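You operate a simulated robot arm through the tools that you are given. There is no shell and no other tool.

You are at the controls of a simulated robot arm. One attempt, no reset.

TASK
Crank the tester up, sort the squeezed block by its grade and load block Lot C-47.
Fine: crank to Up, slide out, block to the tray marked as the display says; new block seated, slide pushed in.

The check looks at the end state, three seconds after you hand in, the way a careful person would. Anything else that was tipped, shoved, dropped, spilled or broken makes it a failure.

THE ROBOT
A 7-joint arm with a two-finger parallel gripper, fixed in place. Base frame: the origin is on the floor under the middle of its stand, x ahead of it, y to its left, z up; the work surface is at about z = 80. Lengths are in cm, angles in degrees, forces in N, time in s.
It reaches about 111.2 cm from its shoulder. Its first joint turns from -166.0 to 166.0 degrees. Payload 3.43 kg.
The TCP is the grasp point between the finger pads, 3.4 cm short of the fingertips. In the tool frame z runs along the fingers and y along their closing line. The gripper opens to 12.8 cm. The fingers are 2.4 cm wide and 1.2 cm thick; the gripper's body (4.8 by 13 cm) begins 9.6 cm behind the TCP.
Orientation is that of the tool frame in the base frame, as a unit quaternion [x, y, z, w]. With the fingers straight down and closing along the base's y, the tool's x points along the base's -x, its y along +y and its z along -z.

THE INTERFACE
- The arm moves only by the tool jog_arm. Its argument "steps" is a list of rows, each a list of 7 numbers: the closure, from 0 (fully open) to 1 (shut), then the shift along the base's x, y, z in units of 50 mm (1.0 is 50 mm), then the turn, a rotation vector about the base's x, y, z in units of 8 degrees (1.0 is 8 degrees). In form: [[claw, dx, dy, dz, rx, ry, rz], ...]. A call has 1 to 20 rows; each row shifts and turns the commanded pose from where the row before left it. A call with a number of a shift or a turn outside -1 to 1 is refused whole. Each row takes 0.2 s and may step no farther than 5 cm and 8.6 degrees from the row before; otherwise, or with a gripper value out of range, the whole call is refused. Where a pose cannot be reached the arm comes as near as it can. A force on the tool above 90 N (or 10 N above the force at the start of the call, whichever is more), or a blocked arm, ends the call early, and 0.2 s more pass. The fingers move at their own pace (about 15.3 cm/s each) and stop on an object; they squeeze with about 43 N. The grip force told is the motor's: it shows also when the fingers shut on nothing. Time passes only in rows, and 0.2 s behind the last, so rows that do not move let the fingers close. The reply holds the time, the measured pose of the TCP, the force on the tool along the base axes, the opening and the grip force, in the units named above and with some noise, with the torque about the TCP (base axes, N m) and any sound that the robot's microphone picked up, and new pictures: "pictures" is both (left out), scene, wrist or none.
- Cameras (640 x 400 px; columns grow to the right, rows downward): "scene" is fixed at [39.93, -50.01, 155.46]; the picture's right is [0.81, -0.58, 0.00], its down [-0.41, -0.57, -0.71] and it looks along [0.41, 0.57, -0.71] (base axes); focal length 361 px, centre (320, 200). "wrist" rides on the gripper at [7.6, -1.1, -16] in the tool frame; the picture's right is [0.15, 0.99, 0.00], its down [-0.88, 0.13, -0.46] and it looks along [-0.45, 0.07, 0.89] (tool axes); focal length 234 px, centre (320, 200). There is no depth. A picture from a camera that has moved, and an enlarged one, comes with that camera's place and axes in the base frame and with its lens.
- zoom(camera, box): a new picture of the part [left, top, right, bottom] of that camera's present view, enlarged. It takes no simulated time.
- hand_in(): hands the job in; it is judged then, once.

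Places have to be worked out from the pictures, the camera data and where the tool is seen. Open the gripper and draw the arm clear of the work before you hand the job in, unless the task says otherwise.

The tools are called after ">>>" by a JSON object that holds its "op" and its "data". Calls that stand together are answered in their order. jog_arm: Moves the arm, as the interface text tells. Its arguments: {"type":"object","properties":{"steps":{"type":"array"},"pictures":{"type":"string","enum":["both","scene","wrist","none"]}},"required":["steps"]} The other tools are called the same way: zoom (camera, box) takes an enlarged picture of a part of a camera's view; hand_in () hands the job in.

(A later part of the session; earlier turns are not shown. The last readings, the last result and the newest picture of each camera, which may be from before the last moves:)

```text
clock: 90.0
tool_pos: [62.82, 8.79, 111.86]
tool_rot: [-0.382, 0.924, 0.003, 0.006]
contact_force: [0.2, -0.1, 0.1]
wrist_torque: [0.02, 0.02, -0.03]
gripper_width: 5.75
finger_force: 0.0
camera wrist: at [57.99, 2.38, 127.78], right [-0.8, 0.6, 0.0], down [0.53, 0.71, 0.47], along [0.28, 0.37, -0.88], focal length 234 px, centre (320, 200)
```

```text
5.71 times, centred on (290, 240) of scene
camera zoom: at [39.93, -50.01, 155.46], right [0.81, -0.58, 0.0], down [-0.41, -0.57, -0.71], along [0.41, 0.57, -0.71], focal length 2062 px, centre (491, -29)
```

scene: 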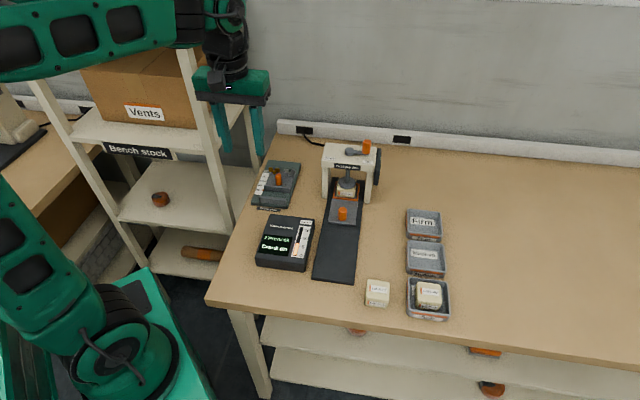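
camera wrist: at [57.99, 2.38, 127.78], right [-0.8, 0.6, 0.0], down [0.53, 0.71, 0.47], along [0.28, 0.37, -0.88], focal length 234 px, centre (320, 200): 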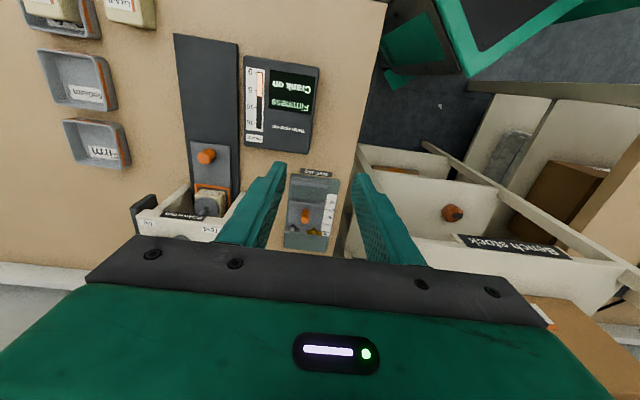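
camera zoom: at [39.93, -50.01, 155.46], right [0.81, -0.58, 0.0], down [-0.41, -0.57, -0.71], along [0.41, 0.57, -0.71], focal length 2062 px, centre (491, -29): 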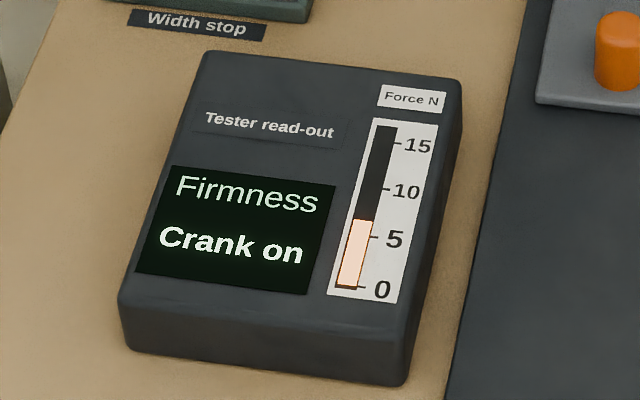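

The crank handle is square to Up, but the plunger disc still rests on the block: the bar reads about 6 N. So the crank must turn further (it had not met any stop). I go back over the crank knob at about (94.5, 5.4) with the gripper turned the other way so it has room to keep turning.

>>> {"op": "jog_arm", "data": {"steps": [[0.55, 0.528, -0.057, 0, 0, 0, -0.9375], [0.55, 0.528, -0.057, 0, 0, 0, -0.9375], [0.55, 0.528, -0.057, 0, 0, 0, -0.9375], [0.55, 0.528, -0.057, 0, 0, 0, -0.9375], [0.55, 0.528, -0.057, 0, 0, 0, -0.9375], [0.55, 0.528, -0.057, 0, 0, 0, -0.9375], [0.55, 0.528, -0.057, 0, 0, 0, -0.9375], [0.55, 0.528, -0.057, 0, 0, 0, -0.9375], [0.55, 0.528, -0.057, 0, 0, 0, -0.9375], [0.55, 0.528, -0.057, 0, 0, 0, -0.9375], [0.55, 0.528, -0.057, -0.3, 0, 0, -0.9375], [0.55, 0.528, -0.057, -0.3, 0, 0, -0.9375], [0.55, 0, 0, 0, 0, 0, 0], [0.55, 0, 0, 0, 0, 0, 0]], "pictures": "both"}}

>>> {"op": "zoom", "data": {"camera": "wrist", "box": [240, 110, 400, 250]}}

```text
clock: 93.0
tool_pos: [94.62, 5.2, 109.04]
tool_rot: [0.384, 0.923, -0.003, 0.006]
contact_force: [-0.3, 0.4, -0.7]
wrist_torque: [-0.01, 0.01, -0.01]
gripper_width: 5.77
finger_force: 0.1
camera wrist: at [88.25, 9.82, 124.85], right [0.6, 0.8, 0.0], down [0.71, -0.53, 0.47], along [0.37, -0.28, -0.88], focal length 234 px, centre (320, 200)
```

scene: 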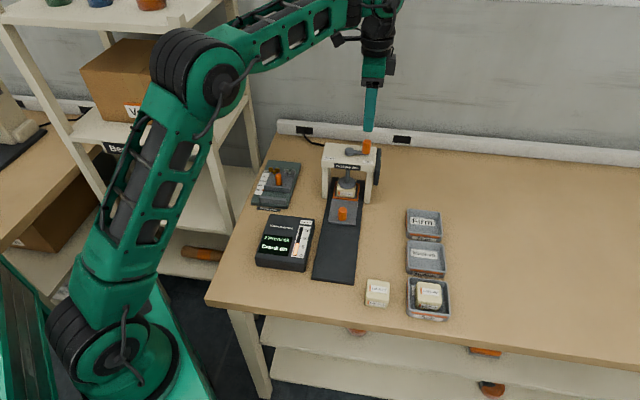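
wrist: 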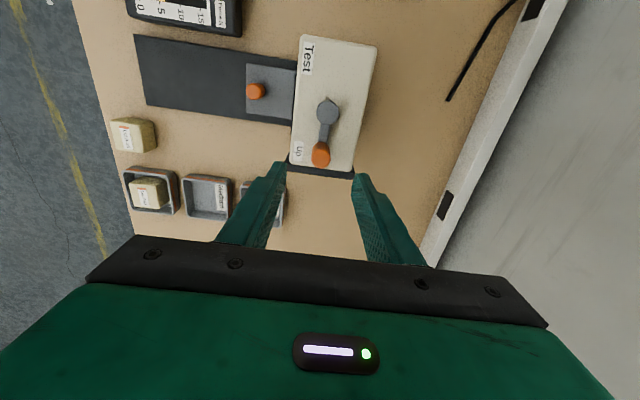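

```text
2.86 times, centred on (320, 180) of wrist
camera zoom: at [88.25, 9.82, 124.85], right [0.6, 0.8, 0.0], down [0.71, -0.53, 0.47], along [0.37, -0.28, -0.88], focal length 669 px, centre (320, 257)
```

zoom: 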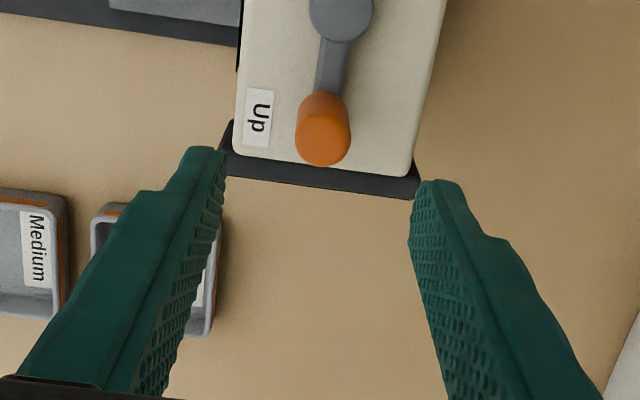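

The TCP is right above the knob (94.6, 5.2). I lower over it and grip.

>>> {"op": "jog_arm", "data": {"steps": [[0.55, 0, 0, -0.5, 0, 0, 0], [0.55, 0, 0, -0.5, 0, 0, 0], [0.55, 0, 0, -0.4, 0, 0, 0], [0.55, 0, 0, -0.26, 0, 0, 0], [0.55, 0, 0, 0, 0, 0, 0], [0.55, 0, 0, 0, 0, 0, 0]], "pictures": "wrist"}}

>>> {"op": "zoom", "data": {"camera": "wrist", "box": [256, 130, 384, 230]}}

```text
clock: 94.4
tool_pos: [94.52, 5.28, 100.6]
tool_rot: [0.384, 0.923, -0.003, 0.005]
contact_force: [0.5, -0.5, -0.4]
wrist_torque: [-0.02, -0.04, -0.01]
gripper_width: 5.77
finger_force: 0.0
camera wrist: at [88.25, 9.82, 116.54], right [0.6, 0.8, 0.0], down [0.71, -0.53, 0.47], along [0.37, -0.28, -0.88], focal length 234 px, centre (320, 200)
```

wrist: 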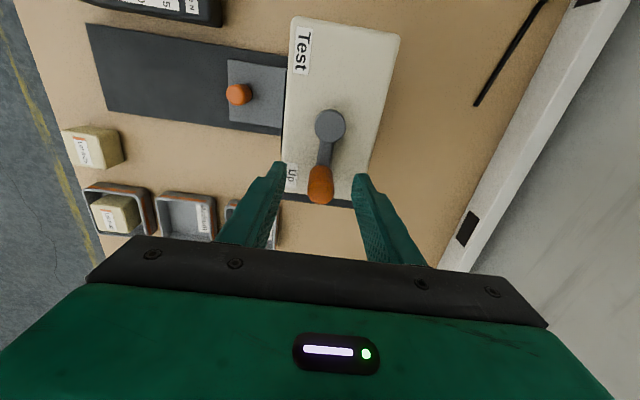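

```text
4.00 times, centred on (320, 180) of wrist
camera zoom: at [88.25, 9.82, 116.54], right [0.6, 0.8, 0.0], down [0.71, -0.53, 0.47], along [0.37, -0.28, -0.88], focal length 937 px, centre (320, 280)
```

zoom: 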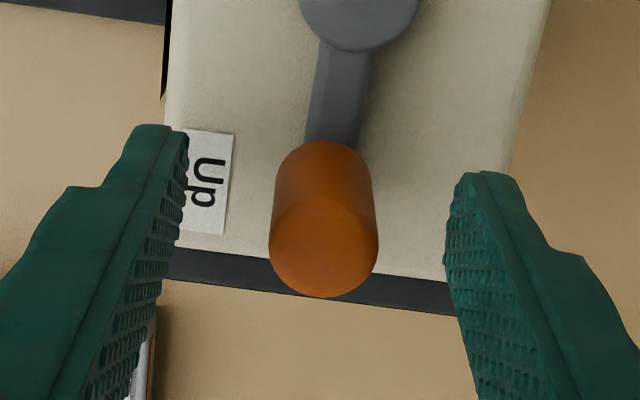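

Perfectly centred. I close on the knob.

>>> {"op": "jog_arm", "data": {"steps": [[0.75, 0, 0, 0, 0, 0, 0], [1, 0, 0, 0, 0, 0, 0], [1, 0, 0, 0, 0, 0, 0], [1, 0, 0, 0, 0, 0, 0]], "pictures": "scene"}}

>>> {"op": "zoom", "data": {"camera": "scene", "box": [280, 205, 330, 260]}}

```text
clock: 95.4
tool_pos: [94.61, 5.25, 100.8]
tool_rot: [0.383, 0.924, -0.003, 0.006]
contact_force: [0.2, -0.4, -0.2]
wrist_torque: [-0.02, -0.14, 0.02]
gripper_width: 2.09
finger_force: 45.2
```

scene: 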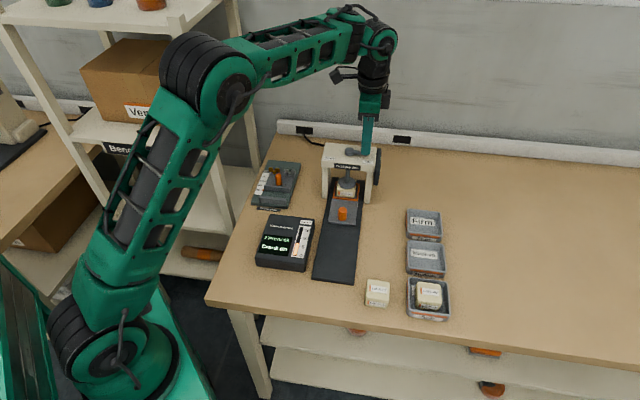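

```text
7.27 times, centred on (305, 232) of scene
camera zoom: at [39.93, -50.01, 155.46], right [0.81, -0.58, 0.0], down [-0.41, -0.57, -0.71], along [0.41, 0.57, -0.71], focal length 2624 px, centre (429, -36)
```

zoom: 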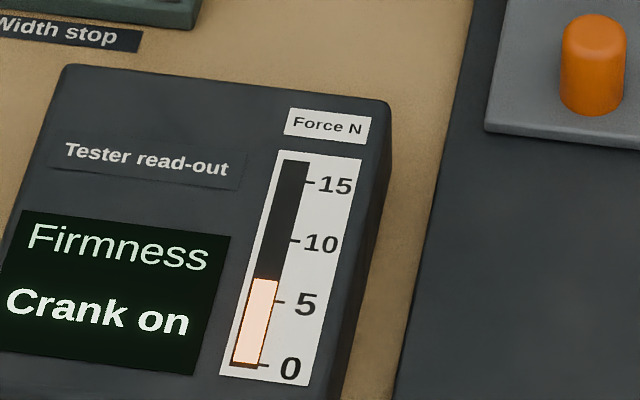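

Gripped; the bar reads about 6.9 N. I crank on 24° further the same way and watch the readout.

>>> {"op": "jog_arm", "data": {"steps": [[1, 0.076, 0.091, 0, 0, 0, 1], [1, 0.063, 0.101, 0, 0, 0, 1], [1, 0.048, 0.108, 0, 0, 0, 1], [1, 0, 0, 0, 0, 0, 0], [1, 0, 0, 0, 0, 0, 0]], "pictures": "scene"}}

>>> {"op": "zoom", "data": {"camera": "scene", "box": [280, 205, 330, 260]}}

>>> {"op": "zoom", "data": {"camera": "scene", "box": [300, 125, 400, 188]}}

```text
clock: 96.6
tool_pos: [95.61, 6.63, 100.58]
tool_rot: [0.183, 0.983, -0.002, 0.007]
contact_force: [23.6, -9.5, 0.1]
wrist_torque: [-0.46, -1.07, 0.02]
gripper_width: 2.09
finger_force: 44.6
```

scene: 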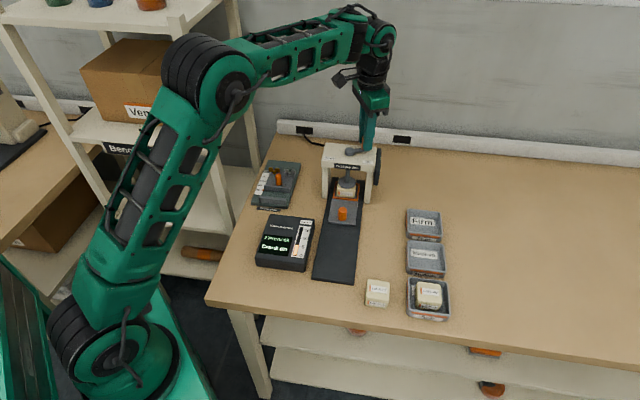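

```text
7.27 times, centred on (305, 232) of scene
camera zoom: at [39.93, -50.01, 155.46], right [0.81, -0.58, 0.0], down [-0.41, -0.57, -0.71], along [0.41, 0.57, -0.71], focal length 2624 px, centre (429, -36)
```

zoom: 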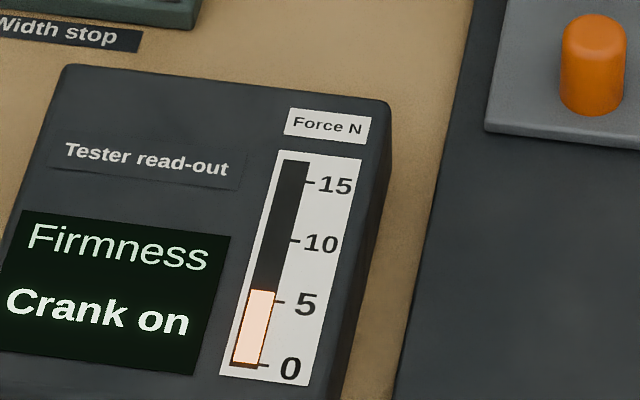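

```text
6.35 times, centred on (350, 156) of scene
camera zoom: at [39.93, -50.01, 155.46], right [0.81, -0.58, 0.0], down [-0.41, -0.57, -0.71], along [0.41, 0.57, -0.71], focal length 2291 px, centre (130, 476)
```

zoom: 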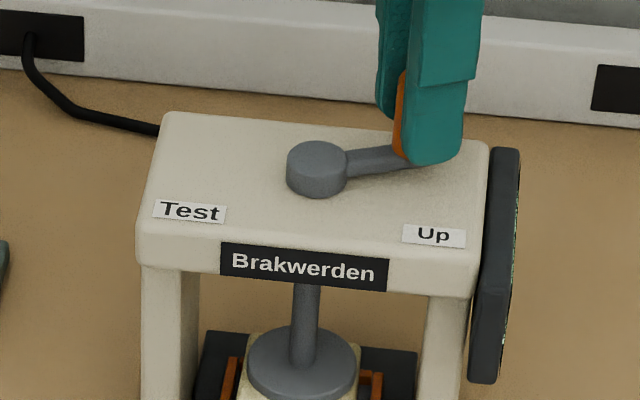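

The bar fell from about 6.9 to 5.9 N over 24°, so the lift is linear and the crank is a multi-turn screw: one needs to keep cranking well past this first pass. I continue along the arc with a small outward relief.

>>> {"op": "jog_arm", "data": {"steps": [[1, 0.075, 0.097, 0, 0, 0, 1], [1, 0.0214, 0.1154, 0, 0, 0, 1], [1, 0.0052, 0.117, 0, 0, 0, 1], [1, 0, 0, 0, 0, 0, 0], [1, 0, 0, 0, 0, 0, 0]], "pictures": "scene"}}

>>> {"op": "zoom", "data": {"camera": "scene", "box": [280, 205, 330, 260]}}

>>> {"op": "zoom", "data": {"camera": "scene", "box": [300, 125, 400, 188]}}

```text
clock: 97.8
tool_pos: [96.12, 8.6, 100.76]
tool_rot: [-0.026, 1.0, 0.001, 0.006]
contact_force: [-0.2, -0.7, 6.7]
wrist_torque: [-0.05, 0.18, -0.07]
gripper_width: 2.09
finger_force: 45.2
```

scene: 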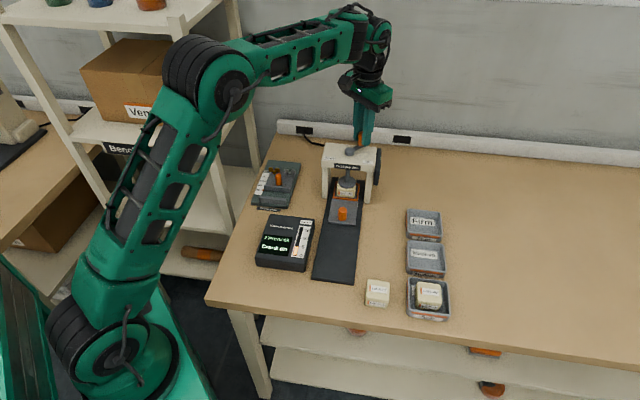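

```text
7.27 times, centred on (305, 232) of scene
camera zoom: at [39.93, -50.01, 155.46], right [0.81, -0.58, 0.0], down [-0.41, -0.57, -0.71], along [0.41, 0.57, -0.71], focal length 2624 px, centre (429, -36)
```

zoom: 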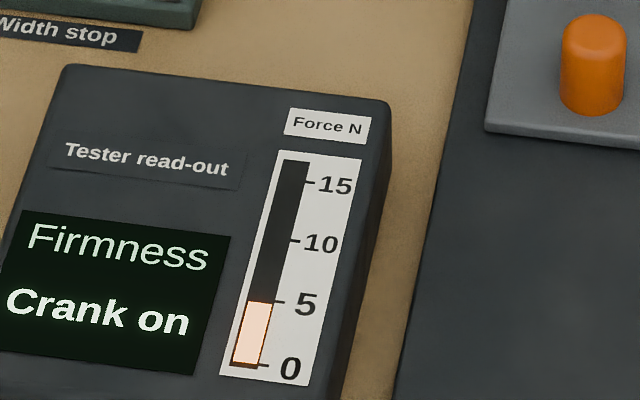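

```text
6.35 times, centred on (350, 156) of scene
camera zoom: at [39.93, -50.01, 155.46], right [0.81, -0.58, 0.0], down [-0.41, -0.57, -0.71], along [0.41, 0.57, -0.71], focal length 2291 px, centre (130, 476)
```

zoom: 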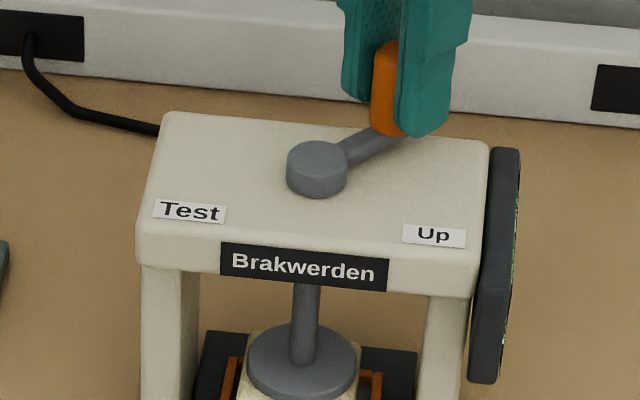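

The bar is down to 5.0 N and the path is force-free. I continue four more rows round the back.

>>> {"op": "jog_arm", "data": {"steps": [[1, -0.0164, 0.1166, 0, 0, 0, 1], [1, -0.0324, 0.1132, 0, 0, 0, 1], [1, -0.048, 0.1076, 0, 0, 0, 1], [1, -0.0624, 0.0998, 0, 0, 0, 1], [1, 0, 0, 0, 0, 0, 0], [1, 0, 0, 0, 0, 0, 0]], "pictures": "scene"}}

>>> {"op": "zoom", "data": {"camera": "scene", "box": [280, 205, 330, 260]}}

```text
clock: 99.2
tool_pos: [95.34, 10.7, 100.65]
tool_rot: [-0.301, 0.954, 0.003, 0.006]
contact_force: [18.9, 12.1, 4.3]
wrist_torque: [0.39, -0.69, -0.03]
gripper_width: 2.11
finger_force: 45.6
```

scene: 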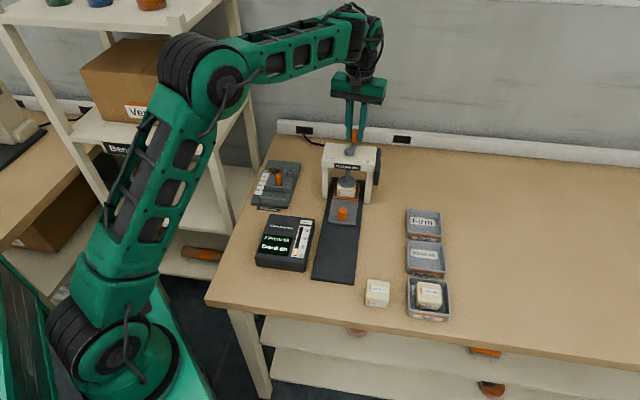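

```text
7.27 times, centred on (305, 232) of scene
camera zoom: at [39.93, -50.01, 155.46], right [0.81, -0.58, 0.0], down [-0.41, -0.57, -0.71], along [0.41, 0.57, -0.71], focal length 2624 px, centre (429, -36)
```

zoom: 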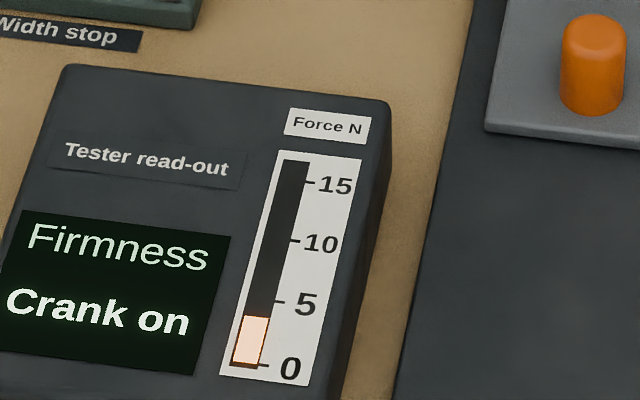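

Bar at 3.7 N; I add a small outward relief and continue four rows.

>>> {"op": "jog_arm", "data": {"steps": [[1, -0.046, 0.112, 0, 0, 0, 1], [1, -0.0876, 0.0788, 0, 0, 0, 1], [1, -0.0976, 0.066, 0, 0, 0, 1], [1, -0.1058, 0.0516, 0, 0, 0, 1], [1, 0, 0, 0, 0, 0, 0], [1, 0, 0, 0, 0, 0, 0]], "pictures": "scene"}}

>>> {"op": "zoom", "data": {"camera": "scene", "box": [280, 205, 330, 260]}}

```text
clock: 100.6
tool_pos: [93.5, 12.22, 100.61]
tool_rot: [-0.552, 0.834, 0.004, 0.005]
contact_force: [3.1, 7.9, 18.8]
wrist_torque: [0.04, -0.09, 0.01]
gripper_width: 2.08
finger_force: 45.0
```

scene: 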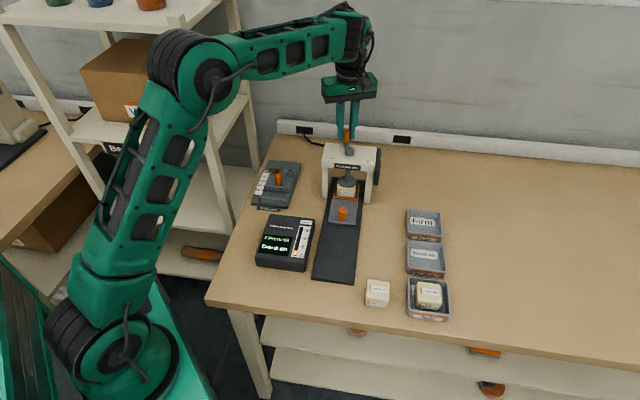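

```text
7.27 times, centred on (305, 232) of scene
camera zoom: at [39.93, -50.01, 155.46], right [0.81, -0.58, 0.0], down [-0.41, -0.57, -0.71], along [0.41, 0.57, -0.71], focal length 2624 px, centre (429, -36)
```

zoom: 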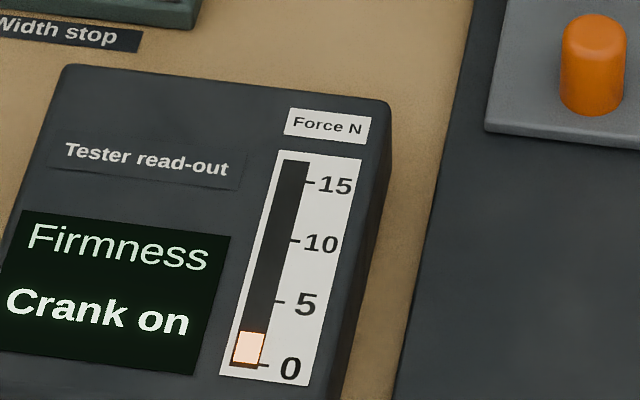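

2.5 N and falling. I continue, easing up 1 mm.

>>> {"op": "jog_arm", "data": {"steps": [[1, -0.112, 0.04, 0.02, 0, 0, 1], [1, -0.116, 0.0224, 0, 0, 0, 1], [1, -0.1176, 0.004, 0, 0, 0, 1], [1, -0.1172, -0.0122, 0, 0, 0, 1], [1, 0, 0, 0, 0, 0, 0], [1, 0, 0, 0, 0, 0, 0]], "pictures": "scene"}}

>>> {"op": "zoom", "data": {"camera": "scene", "box": [280, 205, 330, 260]}}

>>> {"op": "zoom", "data": {"camera": "scene", "box": [300, 125, 400, 188]}}

```text
clock: 102.0
tool_pos: [91.16, 12.52, 100.62]
tool_rot: [0.761, -0.649, -0.006, -0.004]
contact_force: [-2.2, 17.8, 1.5]
wrist_torque: [0.3, -0.15, -0.01]
gripper_width: 2.07
finger_force: 44.9
```

scene: 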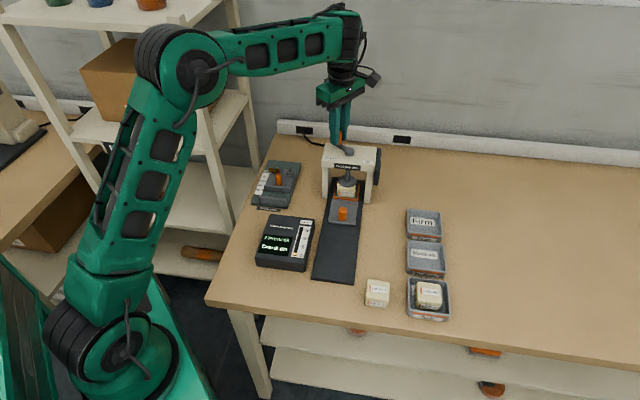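

```text
7.27 times, centred on (305, 232) of scene
camera zoom: at [39.93, -50.01, 155.46], right [0.81, -0.58, 0.0], down [-0.41, -0.57, -0.71], along [0.41, 0.57, -0.71], focal length 2624 px, centre (429, -36)
```

zoom: 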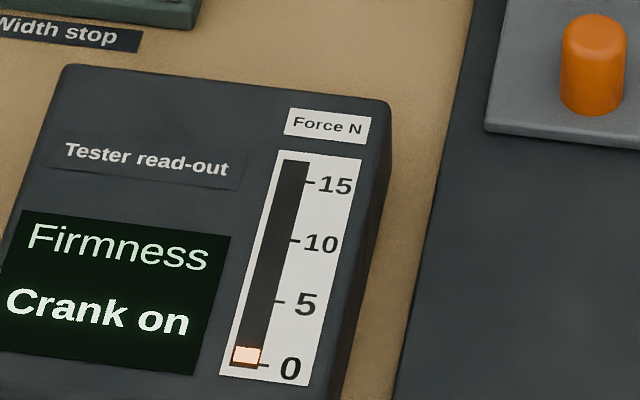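

```text
6.35 times, centred on (350, 156) of scene
camera zoom: at [39.93, -50.01, 155.46], right [0.81, -0.58, 0.0], down [-0.41, -0.57, -0.71], along [0.41, 0.57, -0.71], focal length 2291 px, centre (130, 476)
```

zoom: 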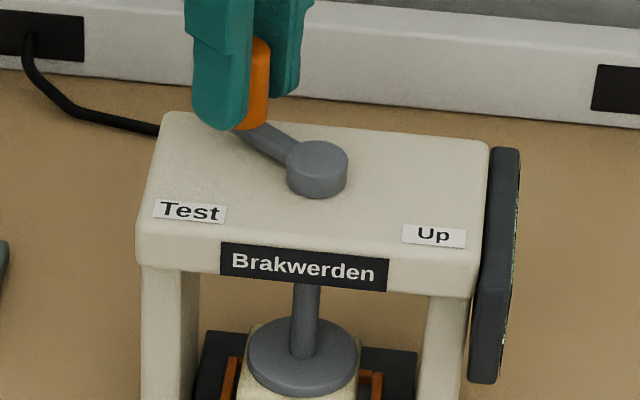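

About 1.2 N left. I continue five more rows toward the full turn.

>>> {"op": "jog_arm", "data": {"steps": [[1, -0.118, -0.002, 0, 0, 0, 1], [1, -0.1092, -0.044, 0, 0, 0, 1], [1, -0.102, -0.0588, 0, 0, 0, 1], [1, -0.0928, -0.0726, 0, 0, 0, 1], [1, -0.0818, -0.0846, 0, 0, 0, 1], [1, 0, 0, 0, 0, 0, 0], [1, 0, 0, 0, 0, 0, 0]], "pictures": "scene"}}

>>> {"op": "zoom", "data": {"camera": "scene", "box": [250, 205, 330, 275]}}

>>> {"op": "zoom", "data": {"camera": "scene", "box": [300, 125, 400, 188]}}

```text
clock: 103.6
tool_pos: [88.77, 11.29, 100.58]
tool_rot: [0.937, -0.35, -0.008, -0.002]
contact_force: [-18.3, 17.6, -14.5]
wrist_torque: [0.56, 0.58, 0.0]
gripper_width: 2.1
finger_force: 44.6
```

scene: 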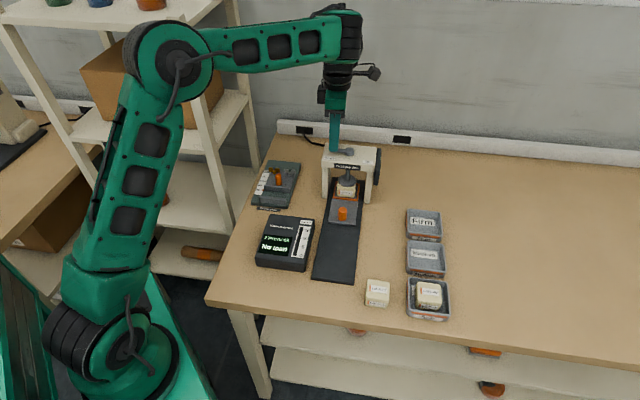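

```text
5.71 times, centred on (290, 240) of scene
camera zoom: at [39.93, -50.01, 155.46], right [0.81, -0.58, 0.0], down [-0.41, -0.57, -0.71], along [0.41, 0.57, -0.71], focal length 2062 px, centre (491, -29)
```

zoom: 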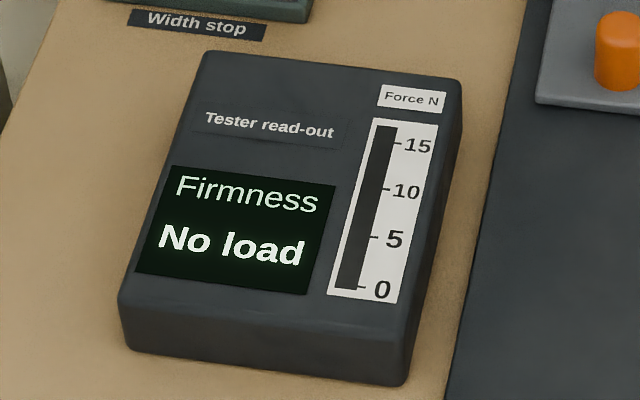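

```text
6.35 times, centred on (350, 156) of scene
camera zoom: at [39.93, -50.01, 155.46], right [0.81, -0.58, 0.0], down [-0.41, -0.57, -0.71], along [0.41, 0.57, -0.71], focal length 2291 px, centre (130, 476)
```

zoom: 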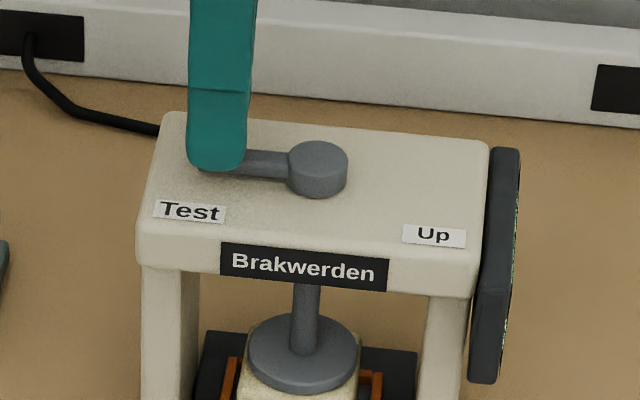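

The readout now shows "No load" with a zero bar after a full turn: the plunger has lifted off. The handle is over Test again, so Up needs another half turn. I release, rise, and turn the gripper back half a turn to regrip for it.

>>> {"op": "jog_arm", "data": {"steps": [[0.75, 0, 0, 0, 0, 0, 0], [0.6, 0, 0, 0, 0, 0, 0], [0.55, 0, 0, 0.3, 0, 0, 0], [0.55, 0, 0, 0.6, 0, 0, 0], [0.55, 0, 0, 0.7, 0, 0, -0.9], [0.55, 0, 0, 0, 0, 0, -0.95], [0.55, 0, 0, 0, 0, 0, -0.95], [0.55, 0, 0, 0, 0, 0, -0.95], [0.55, 0, 0, 0, 0, 0, -0.95], [0.55, 0, 0, 0, 0, 0, -0.95], [0.55, 0, 0, 0, 0, 0, -0.95], [0.55, 0, 0, 0, 0, 0, -0.95], [0.55, 0, 0, 0, 0, 0, -0.95], [0.55, 0, 0, 0, 0, 0, -0.95], [0.55, 0, 0, 0, 0, 0, -0.95], [0.55, 0, 0, 0, 0, 0, -0.95], [0.55, 0, 0, 0, 0, 0, -0.95], [0.55, 0, 0, 0, 0, 0, -0.95], [0.55, 0, 0, 0, 0, 0, -0.95], [0.55, 0, 0, 0, 0, 0, -0.95]], "pictures": "none"}}

>>> {"op": "jog_arm", "data": {"steps": [[0.55, 0, 0, 0, 0, 0, -0.95], [0.55, 0, 0, 0, 0, 0, -0.95], [0.55, 0, 0, 0, 0, 0, -0.95], [0.55, 0, 0, 0, 0, 0, -0.95], [0.55, 0, 0, 0, 0, 0, -0.95], [0.55, 0, 0, 0, 0, 0, -0.95], [0.55, 0, 0, 0, 0, 0, -0.95], [0.55, 0, 0, 0, 0, 0, -0.95], [0.55, 0, 0, 0, 0, 0, 0], [0.55, 0, 0, 0, 0, 0, 0]], "pictures": "both"}}

>>> {"op": "zoom", "data": {"camera": "wrist", "box": [256, 110, 400, 230]}}

>>> {"op": "zoom", "data": {"camera": "scene", "box": [300, 125, 400, 188]}}

```text
clock: 107.8
tool_pos: [88.59, 11.04, 108.81]
tool_rot: [-0.153, 0.988, 0.003, 0.005]
contact_force: [-0.1, -0.1, 0.3]
wrist_torque: [0.0, 0.0, 0.0]
gripper_width: 5.76
finger_force: 0.1
```

```text
clock: 110.0
tool_pos: [88.76, 11.11, 108.7]
tool_rot: [0.368, 0.93, -0.003, 0.006]
contact_force: [0.3, -0.2, -0.3]
wrist_torque: [-0.02, 0.01, 0.0]
gripper_width: 5.74
finger_force: 0.0
camera wrist: at [82.18, 15.51, 124.65], right [0.57, 0.82, 0.0], down [0.73, -0.5, 0.47], along [0.38, -0.27, -0.88], focal length 234 px, centre (320, 200)
```

scene: 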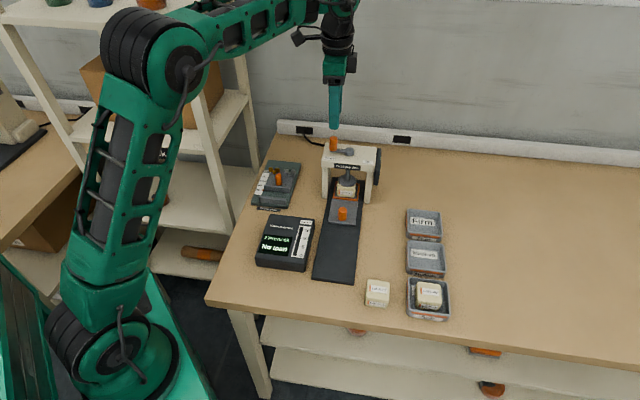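
wrist: 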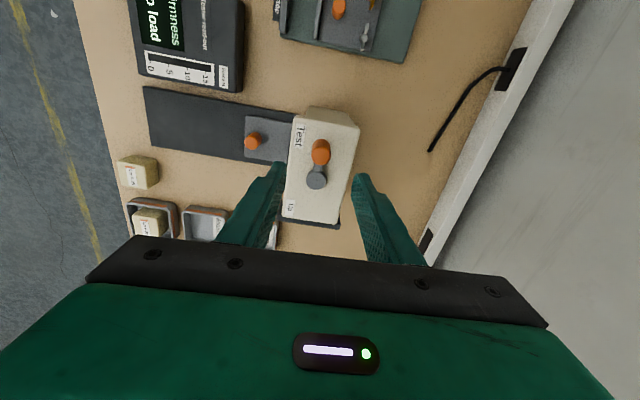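

```text
3.33 times, centred on (328, 170) of wrist
camera zoom: at [82.18, 15.51, 124.65], right [0.57, 0.82, 0.0], down [0.73, -0.5, 0.47], along [0.38, -0.27, -0.88], focal length 781 px, centre (293, 300)
```

zoom: 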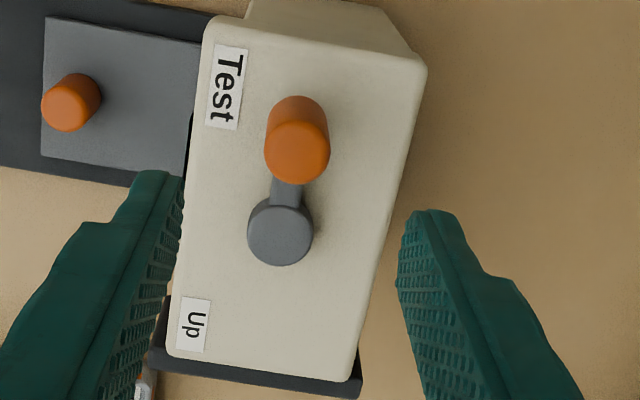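

```text
6.35 times, centred on (350, 156) of scene
camera zoom: at [39.93, -50.01, 155.46], right [0.81, -0.58, 0.0], down [-0.41, -0.57, -0.71], along [0.41, 0.57, -0.71], focal length 2291 px, centre (130, 476)
```

zoom: 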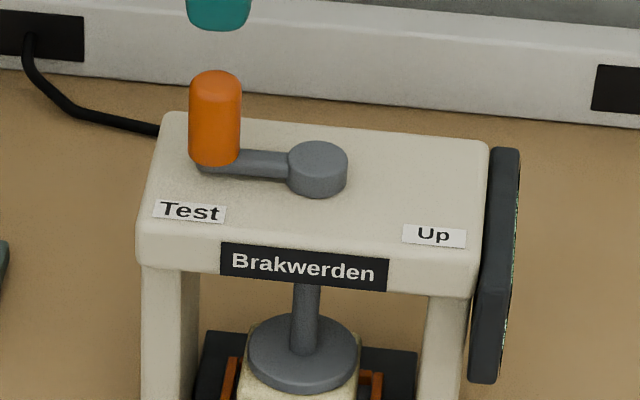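

The handle rests at the Test side one full turn up, and the display shows "No load". I centre on the knob at (88.4, 11.4), descend and grip for the last half turn.

>>> {"op": "jog_arm", "data": {"steps": [[0.55, -0.03, 0.03, -0.5, 0, 0, 0], [0.55, -0.026, 0.026, -0.5, 0, 0, 0], [0.55, 0, 0, -0.4, 0, 0, 0], [0.55, 0, 0, -0.2, 0, 0, 0], [0.55, 0, 0, 0, 0, 0, 0], [0.55, 0, 0, 0, 0, 0, 0]], "pictures": "wrist"}}

>>> {"op": "zoom", "data": {"camera": "wrist", "box": [256, 130, 384, 230]}}

```text
clock: 111.4
tool_pos: [88.21, 11.41, 100.78]
tool_rot: [0.368, 0.93, -0.003, 0.006]
contact_force: [-0.7, 0.7, 0.1]
wrist_torque: [-0.02, 0.01, 0.0]
gripper_width: 5.75
finger_force: 0.0
camera wrist: at [81.75, 15.78, 116.63], right [0.57, 0.82, 0.0], down [0.73, -0.5, 0.47], along [0.38, -0.27, -0.88], focal length 234 px, centre (320, 200)
```

wrist: 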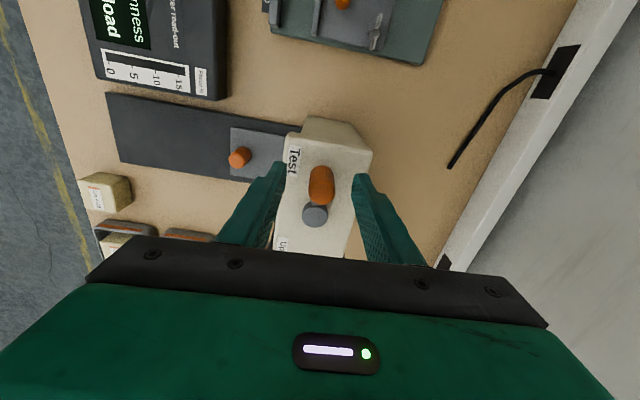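

```text
4.00 times, centred on (320, 180) of wrist
camera zoom: at [81.75, 15.78, 116.63], right [0.57, 0.82, 0.0], down [0.73, -0.5, 0.47], along [0.38, -0.27, -0.88], focal length 937 px, centre (320, 280)
```

zoom: 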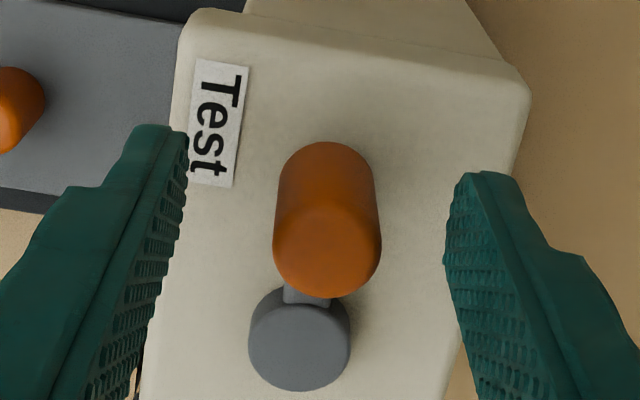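

Well centred again. I close and start the last half turn along the front, 4 rows first.

>>> {"op": "jog_arm", "data": {"steps": [[0.75, 0, 0, 0, 0, 0, 0], [1, 0, 0, 0, 0, 0, 0], [1, 0, 0, 0, 0, 0, 0], [1, -0.0762, -0.0928, 0, 0, 0, 1], [1, -0.0626, -0.1024, 0, 0, 0, 1], [1, -0.0476, -0.1102, 0, 0, 0, 1], [1, -0.0318, -0.1156, 0, 0, 0, 1], [1, 0, 0, 0, 0, 0, 0], [1, 0, 0, 0, 0, 0, 0]], "pictures": "scene"}}

>>> {"op": "zoom", "data": {"camera": "scene", "box": [300, 125, 400, 188]}}

```text
clock: 113.4
tool_pos: [87.24, 9.31, 100.76]
tool_rot: [0.096, 0.995, -0.001, 0.005]
contact_force: [-6.9, 0.8, 3.1]
wrist_torque: [0.13, 0.61, -0.02]
gripper_width: 2.06
finger_force: 45.0
```

scene: 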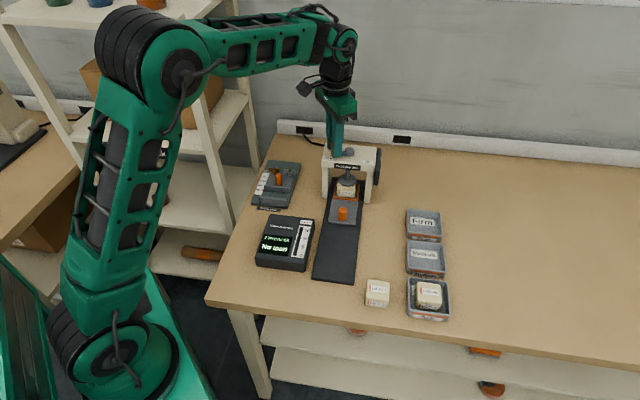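

```text
6.35 times, centred on (350, 156) of scene
camera zoom: at [39.93, -50.01, 155.46], right [0.81, -0.58, 0.0], down [-0.41, -0.57, -0.71], along [0.41, 0.57, -0.71], focal length 2291 px, centre (130, 476)
```

zoom: 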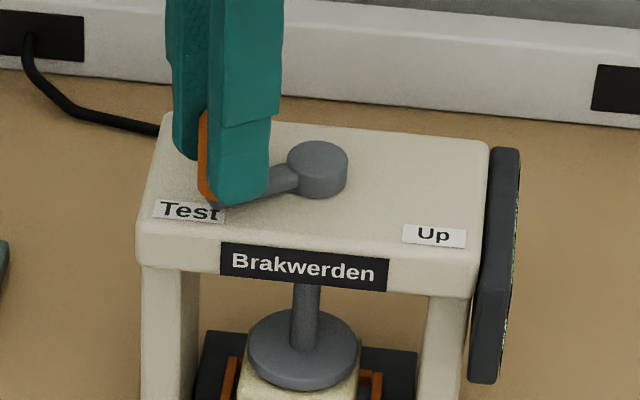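

Free motion with tiny forces. I continue four more rows.

>>> {"op": "jog_arm", "data": {"steps": [[1, -0.0154, -0.119, 0, 0, 0, 1], [1, 0.0012, -0.12, 0, 0, 0, 1], [1, 0.018, -0.1186, 0, 0, 0, 1], [1, 0.0342, -0.115, 0, 0, 0, 1], [1, 0, 0, 0, 0, 0, 0], [1, 0, 0, 0, 0, 0, 0]], "pictures": "none"}}

```text
clock: 114.8
tool_pos: [87.42, 6.85, 100.77]
tool_rot: [-0.182, 0.983, 0.002, 0.006]
contact_force: [-12.2, -4.7, -2.4]
wrist_torque: [-0.15, 0.29, -0.01]
gripper_width: 2.06
finger_force: 45.1
```

Still smooth. Four more rows with a little outward relief.

>>> {"op": "jog_arm", "data": {"steps": [[1, 0.034, -0.115, 0, 0, 0, 1], [1, 0.0646, -0.1012, 0, 0, 0, 1], [1, 0.078, -0.091, 0, 0, 0, 1], [1, 0.09, -0.0794, 0, 0, 0, 1], [1, 0, 0, 0, 0, 0, 0], [1, 0, 0, 0, 0, 0, 0]], "pictures": "none"}}

```text
clock: 116.2
tool_pos: [88.79, 4.81, 100.69]
tool_rot: [-0.445, 0.895, 0.003, 0.005]
contact_force: [-13.0, -15.6, -8.0]
wrist_torque: [-0.39, 0.07, 0.02]
gripper_width: 2.1
finger_force: 44.4
```

20 N outward, so a bit more relief; continuing four rows.

>>> {"op": "jog_arm", "data": {"steps": [[1, 0.076, -0.098, 0, 0, 0, 1], [1, 0.1084, -0.0516, 0, 0, 0, 1], [1, 0.1144, -0.0358, 0, 0, 0, 1], [1, 0.1184, -0.0196, 0, 0, 0, 1], [1, 0, 0, 0, 0, 0, 0], [1, 0, 0, 0, 0, 0, 0]], "pictures": "scene"}}

>>> {"op": "zoom", "data": {"camera": "scene", "box": [300, 125, 400, 188]}}

```text
clock: 117.6
tool_pos: [90.88, 3.7, 100.68]
tool_rot: [-0.675, 0.738, 0.005, 0.004]
contact_force: [-3.5, -15.6, -2.9]
wrist_torque: [-0.41, -0.09, -0.01]
gripper_width: 2.08
finger_force: 45.0
```

scene: 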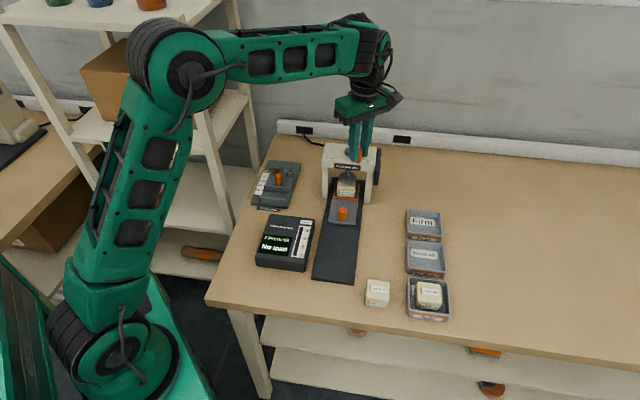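

```text
6.35 times, centred on (350, 156) of scene
camera zoom: at [39.93, -50.01, 155.46], right [0.81, -0.58, 0.0], down [-0.41, -0.57, -0.71], along [0.41, 0.57, -0.71], focal length 2291 px, centre (130, 476)
```

zoom: 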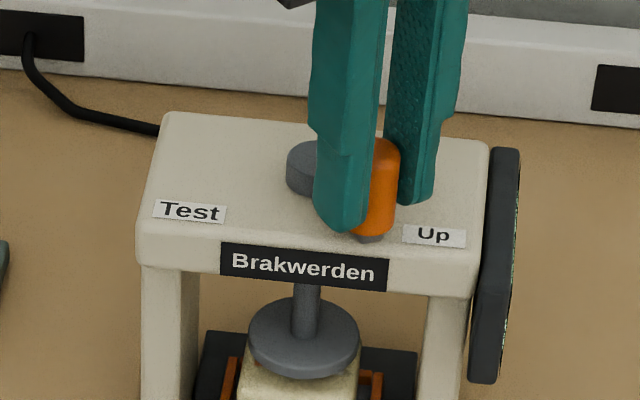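

The plunger now clearly clears the block. Four more rows toward Up.

>>> {"op": "jog_arm", "data": {"steps": [[1, 0.12, -0.028, 0, 0, 0, 1], [1, 0.1192, 0.0138, 0, 0, 0, 1], [1, 0.1162, 0.0304, 0, 0, 0, 1], [1, 0.1106, 0.046, 0, 0, 0, 1], [1, 0, 0, 0, 0, 0, 0], [1, 0, 0, 0, 0, 0, 0]], "pictures": "none"}}

```text
clock: 119.0
tool_pos: [93.34, 4.1, 100.71]
tool_rot: [0.851, -0.524, -0.007, -0.003]
contact_force: [11.9, -33.1, -8.2]
wrist_torque: [-0.77, -0.5, 0.03]
gripper_width: 2.15
finger_force: 45.3
```

Outward pull has grown to 35 N, so I relieve it more while taking the next 8°.

>>> {"op": "jog_arm", "data": {"steps": [[1, 0.133, 0.005, 0, 0, 0, 1], [1, 0, 0, 0, 0, 0, 0], [1, 0, 0, 0, 0, 0, 0]], "pictures": "scene"}}

>>> {"op": "zoom", "data": {"camera": "scene", "box": [300, 125, 400, 188]}}

```text
clock: 119.8
tool_pos: [93.95, 4.34, 100.82]
tool_rot: [0.887, -0.462, -0.008, -0.003]
contact_force: [9.0, -15.0, -13.8]
wrist_torque: [0.12, -0.07, -0.02]
gripper_width: 2.08
finger_force: 45.1
```

scene: 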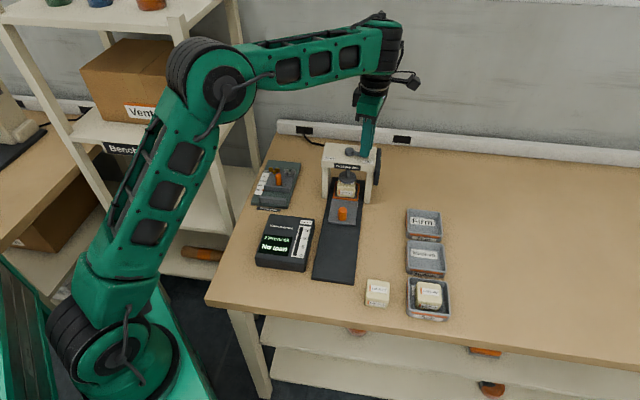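

```text
6.35 times, centred on (350, 156) of scene
camera zoom: at [39.93, -50.01, 155.46], right [0.81, -0.58, 0.0], down [-0.41, -0.57, -0.71], along [0.41, 0.57, -0.71], focal length 2291 px, centre (130, 476)
```

zoom: 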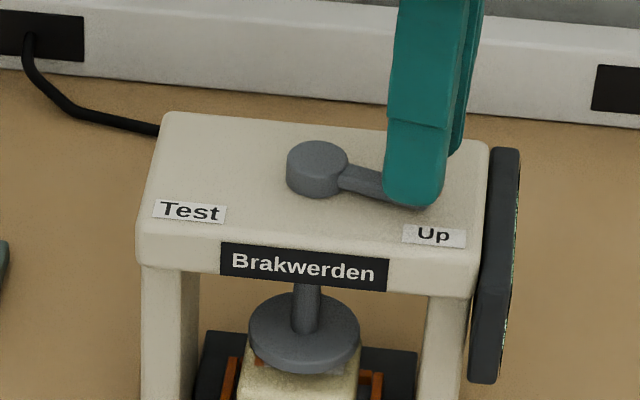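

Nearly there. One more 8° row with relief, then I check for the stop.

>>> {"op": "jog_arm", "data": {"steps": [[1, 0.055, 0.03, 0, 0, 0, 0.5], [1, 0.055, 0.035, 0, 0, 0, 0.5], [1, 0, 0, 0, 0, 0, 0], [1, 0, 0, 0, 0, 0, 0]], "pictures": "scene"}}

>>> {"op": "zoom", "data": {"camera": "scene", "box": [330, 135, 390, 173]}}

```text
clock: 120.8
tool_pos: [94.57, 4.64, 100.71]
tool_rot: [0.917, -0.398, -0.007, -0.003]
contact_force: [2.1, -2.1, -12.6]
wrist_torque: [0.1, -0.04, 0.02]
gripper_width: 2.1
finger_force: 45.1
```

scene: 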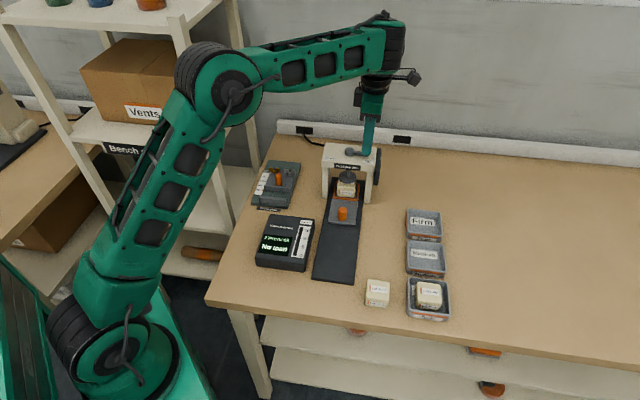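

```text
10.53 times, centred on (360, 154) of scene
camera zoom: at [39.93, -50.01, 155.46], right [0.81, -0.58, 0.0], down [-0.41, -0.57, -0.71], along [0.41, 0.57, -0.71], focal length 3798 px, centre (-101, 684)
```

zoom: 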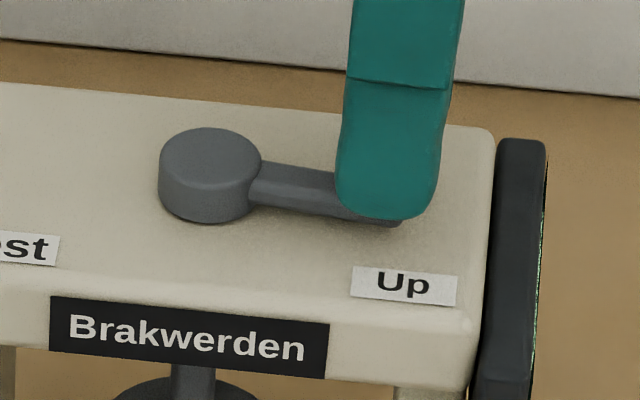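

About 4° short of square. I turn the last bit and a little more to feel for the stop.

>>> {"op": "jog_arm", "data": {"steps": [[1, 0.05, 0.048, -0.01, 0, 0, 0.6], [1, 0, 0, 0, 0, 0, 0], [1, 0, 0, 0, 0, 0, 0]], "pictures": "scene"}}

>>> {"op": "zoom", "data": {"camera": "scene", "box": [330, 135, 390, 173]}}

```text
clock: 121.6
tool_pos: [94.76, 4.76, 100.72]
tool_rot: [0.932, -0.361, -0.006, -0.002]
contact_force: [0.7, -0.4, -5.6]
wrist_torque: [0.06, 0.04, -0.03]
gripper_width: 2.1
finger_force: 45.0
```

scene: 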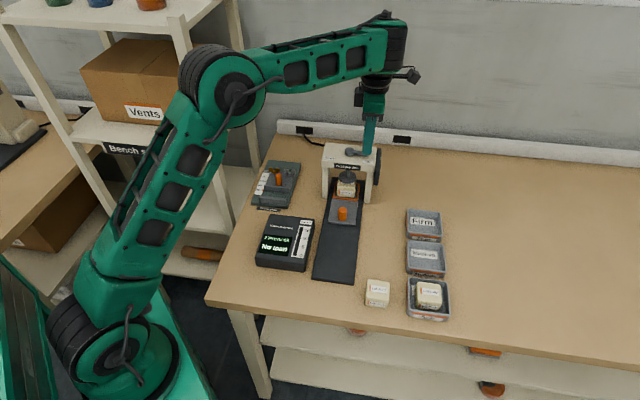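

```text
10.53 times, centred on (360, 154) of scene
camera zoom: at [39.93, -50.01, 155.46], right [0.81, -0.58, 0.0], down [-0.41, -0.57, -0.71], along [0.41, 0.57, -0.71], focal length 3798 px, centre (-101, 684)
```

zoom: 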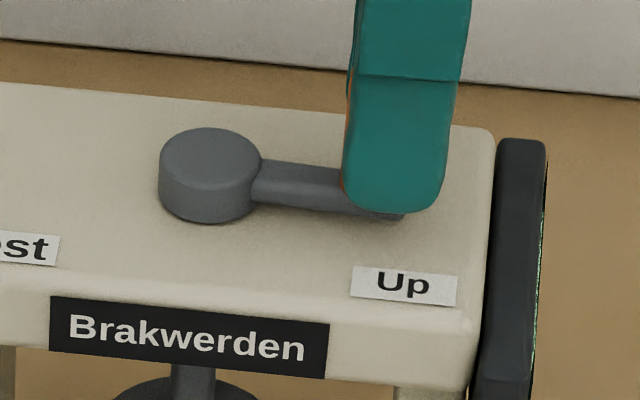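

The arm is square at Up. I push 3 mm further to see whether the end stop is here.

>>> {"op": "jog_arm", "data": {"steps": [[1, 0.04, 0.045, 0, 0, 0, 0.5], [1, 0, 0, 0, 0, 0, 0], [1, 0, 0, 0, 0, 0, 0]], "pictures": "scene"}}

>>> {"op": "zoom", "data": {"camera": "scene", "box": [330, 135, 390, 173]}}

```text
clock: 122.4
tool_pos: [94.98, 5.05, 100.73]
tool_rot: [0.945, -0.328, -0.008, -0.003]
contact_force: [0.6, -0.2, -2.7]
wrist_torque: [-0.05, 0.02, -0.01]
gripper_width: 2.1
finger_force: 44.5
```

scene: 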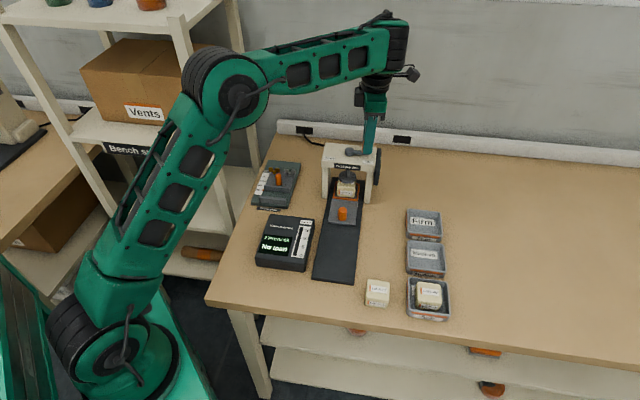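

```text
10.53 times, centred on (360, 154) of scene
camera zoom: at [39.93, -50.01, 155.46], right [0.81, -0.58, 0.0], down [-0.41, -0.57, -0.71], along [0.41, 0.57, -0.71], focal length 3798 px, centre (-101, 684)
```

zoom: 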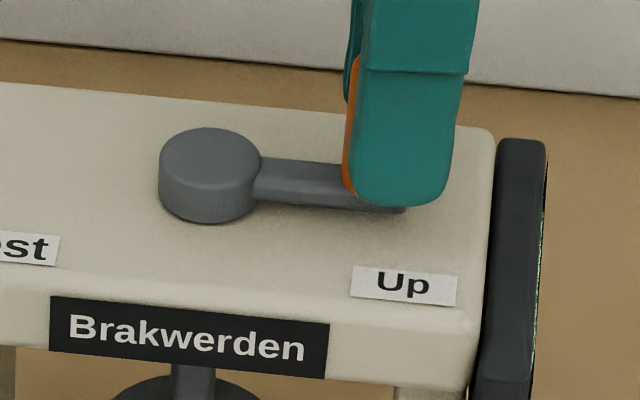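

Still free with no force. I push 6° more to look for a stop, ready to come back.

>>> {"op": "jog_arm", "data": {"steps": [[1, 0.05, 0.068, 0, 0, 0, 0.75], [1, 0, 0, 0, 0, 0, 0], [1, 0, 0, 0, 0, 0, 0]], "pictures": "scene"}}

>>> {"op": "zoom", "data": {"camera": "scene", "box": [330, 135, 390, 173]}}

>>> {"op": "zoom", "data": {"camera": "scene", "box": [300, 125, 400, 225]}}

```text
clock: 123.2
tool_pos: [95.13, 5.32, 100.83]
tool_rot: [0.96, -0.279, -0.008, -0.001]
contact_force: [-37.0, -19.6, -10.0]
wrist_torque: [-0.05, 0.88, 0.1]
gripper_width: 2.1
finger_force: 45.2
```

scene: 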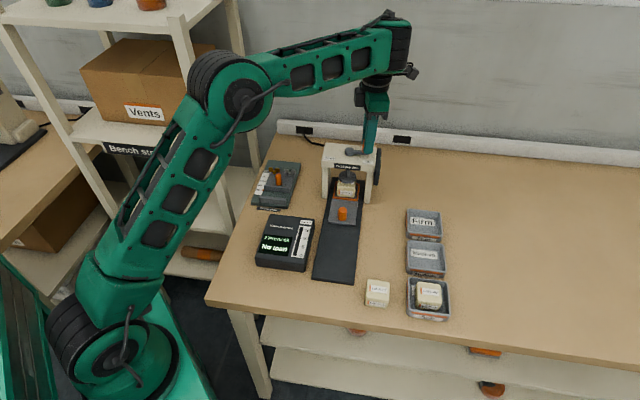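

```text
10.53 times, centred on (360, 154) of scene
camera zoom: at [39.93, -50.01, 155.46], right [0.81, -0.58, 0.0], down [-0.41, -0.57, -0.71], along [0.41, 0.57, -0.71], focal length 3798 px, centre (-101, 684)
```

zoom: 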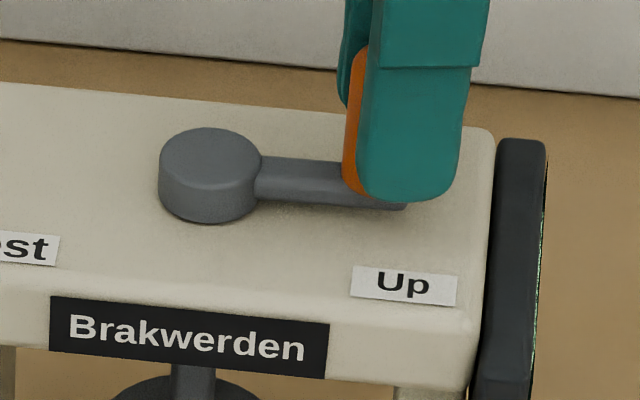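

```text
4.00 times, centred on (350, 175) of scene
camera zoom: at [39.93, -50.01, 155.46], right [0.81, -0.58, 0.0], down [-0.41, -0.57, -0.71], along [0.41, 0.57, -0.71], focal length 1443 px, centre (200, 300)
```

zoom: 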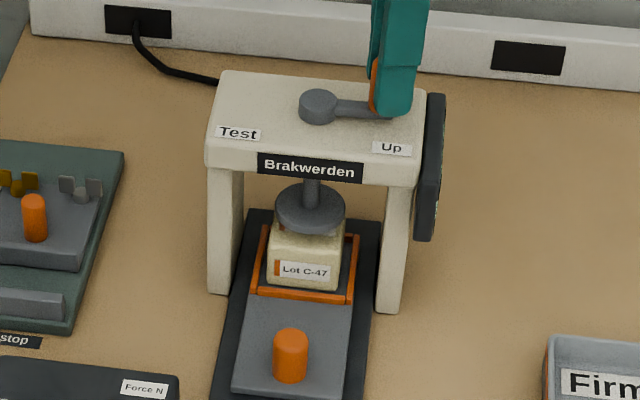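

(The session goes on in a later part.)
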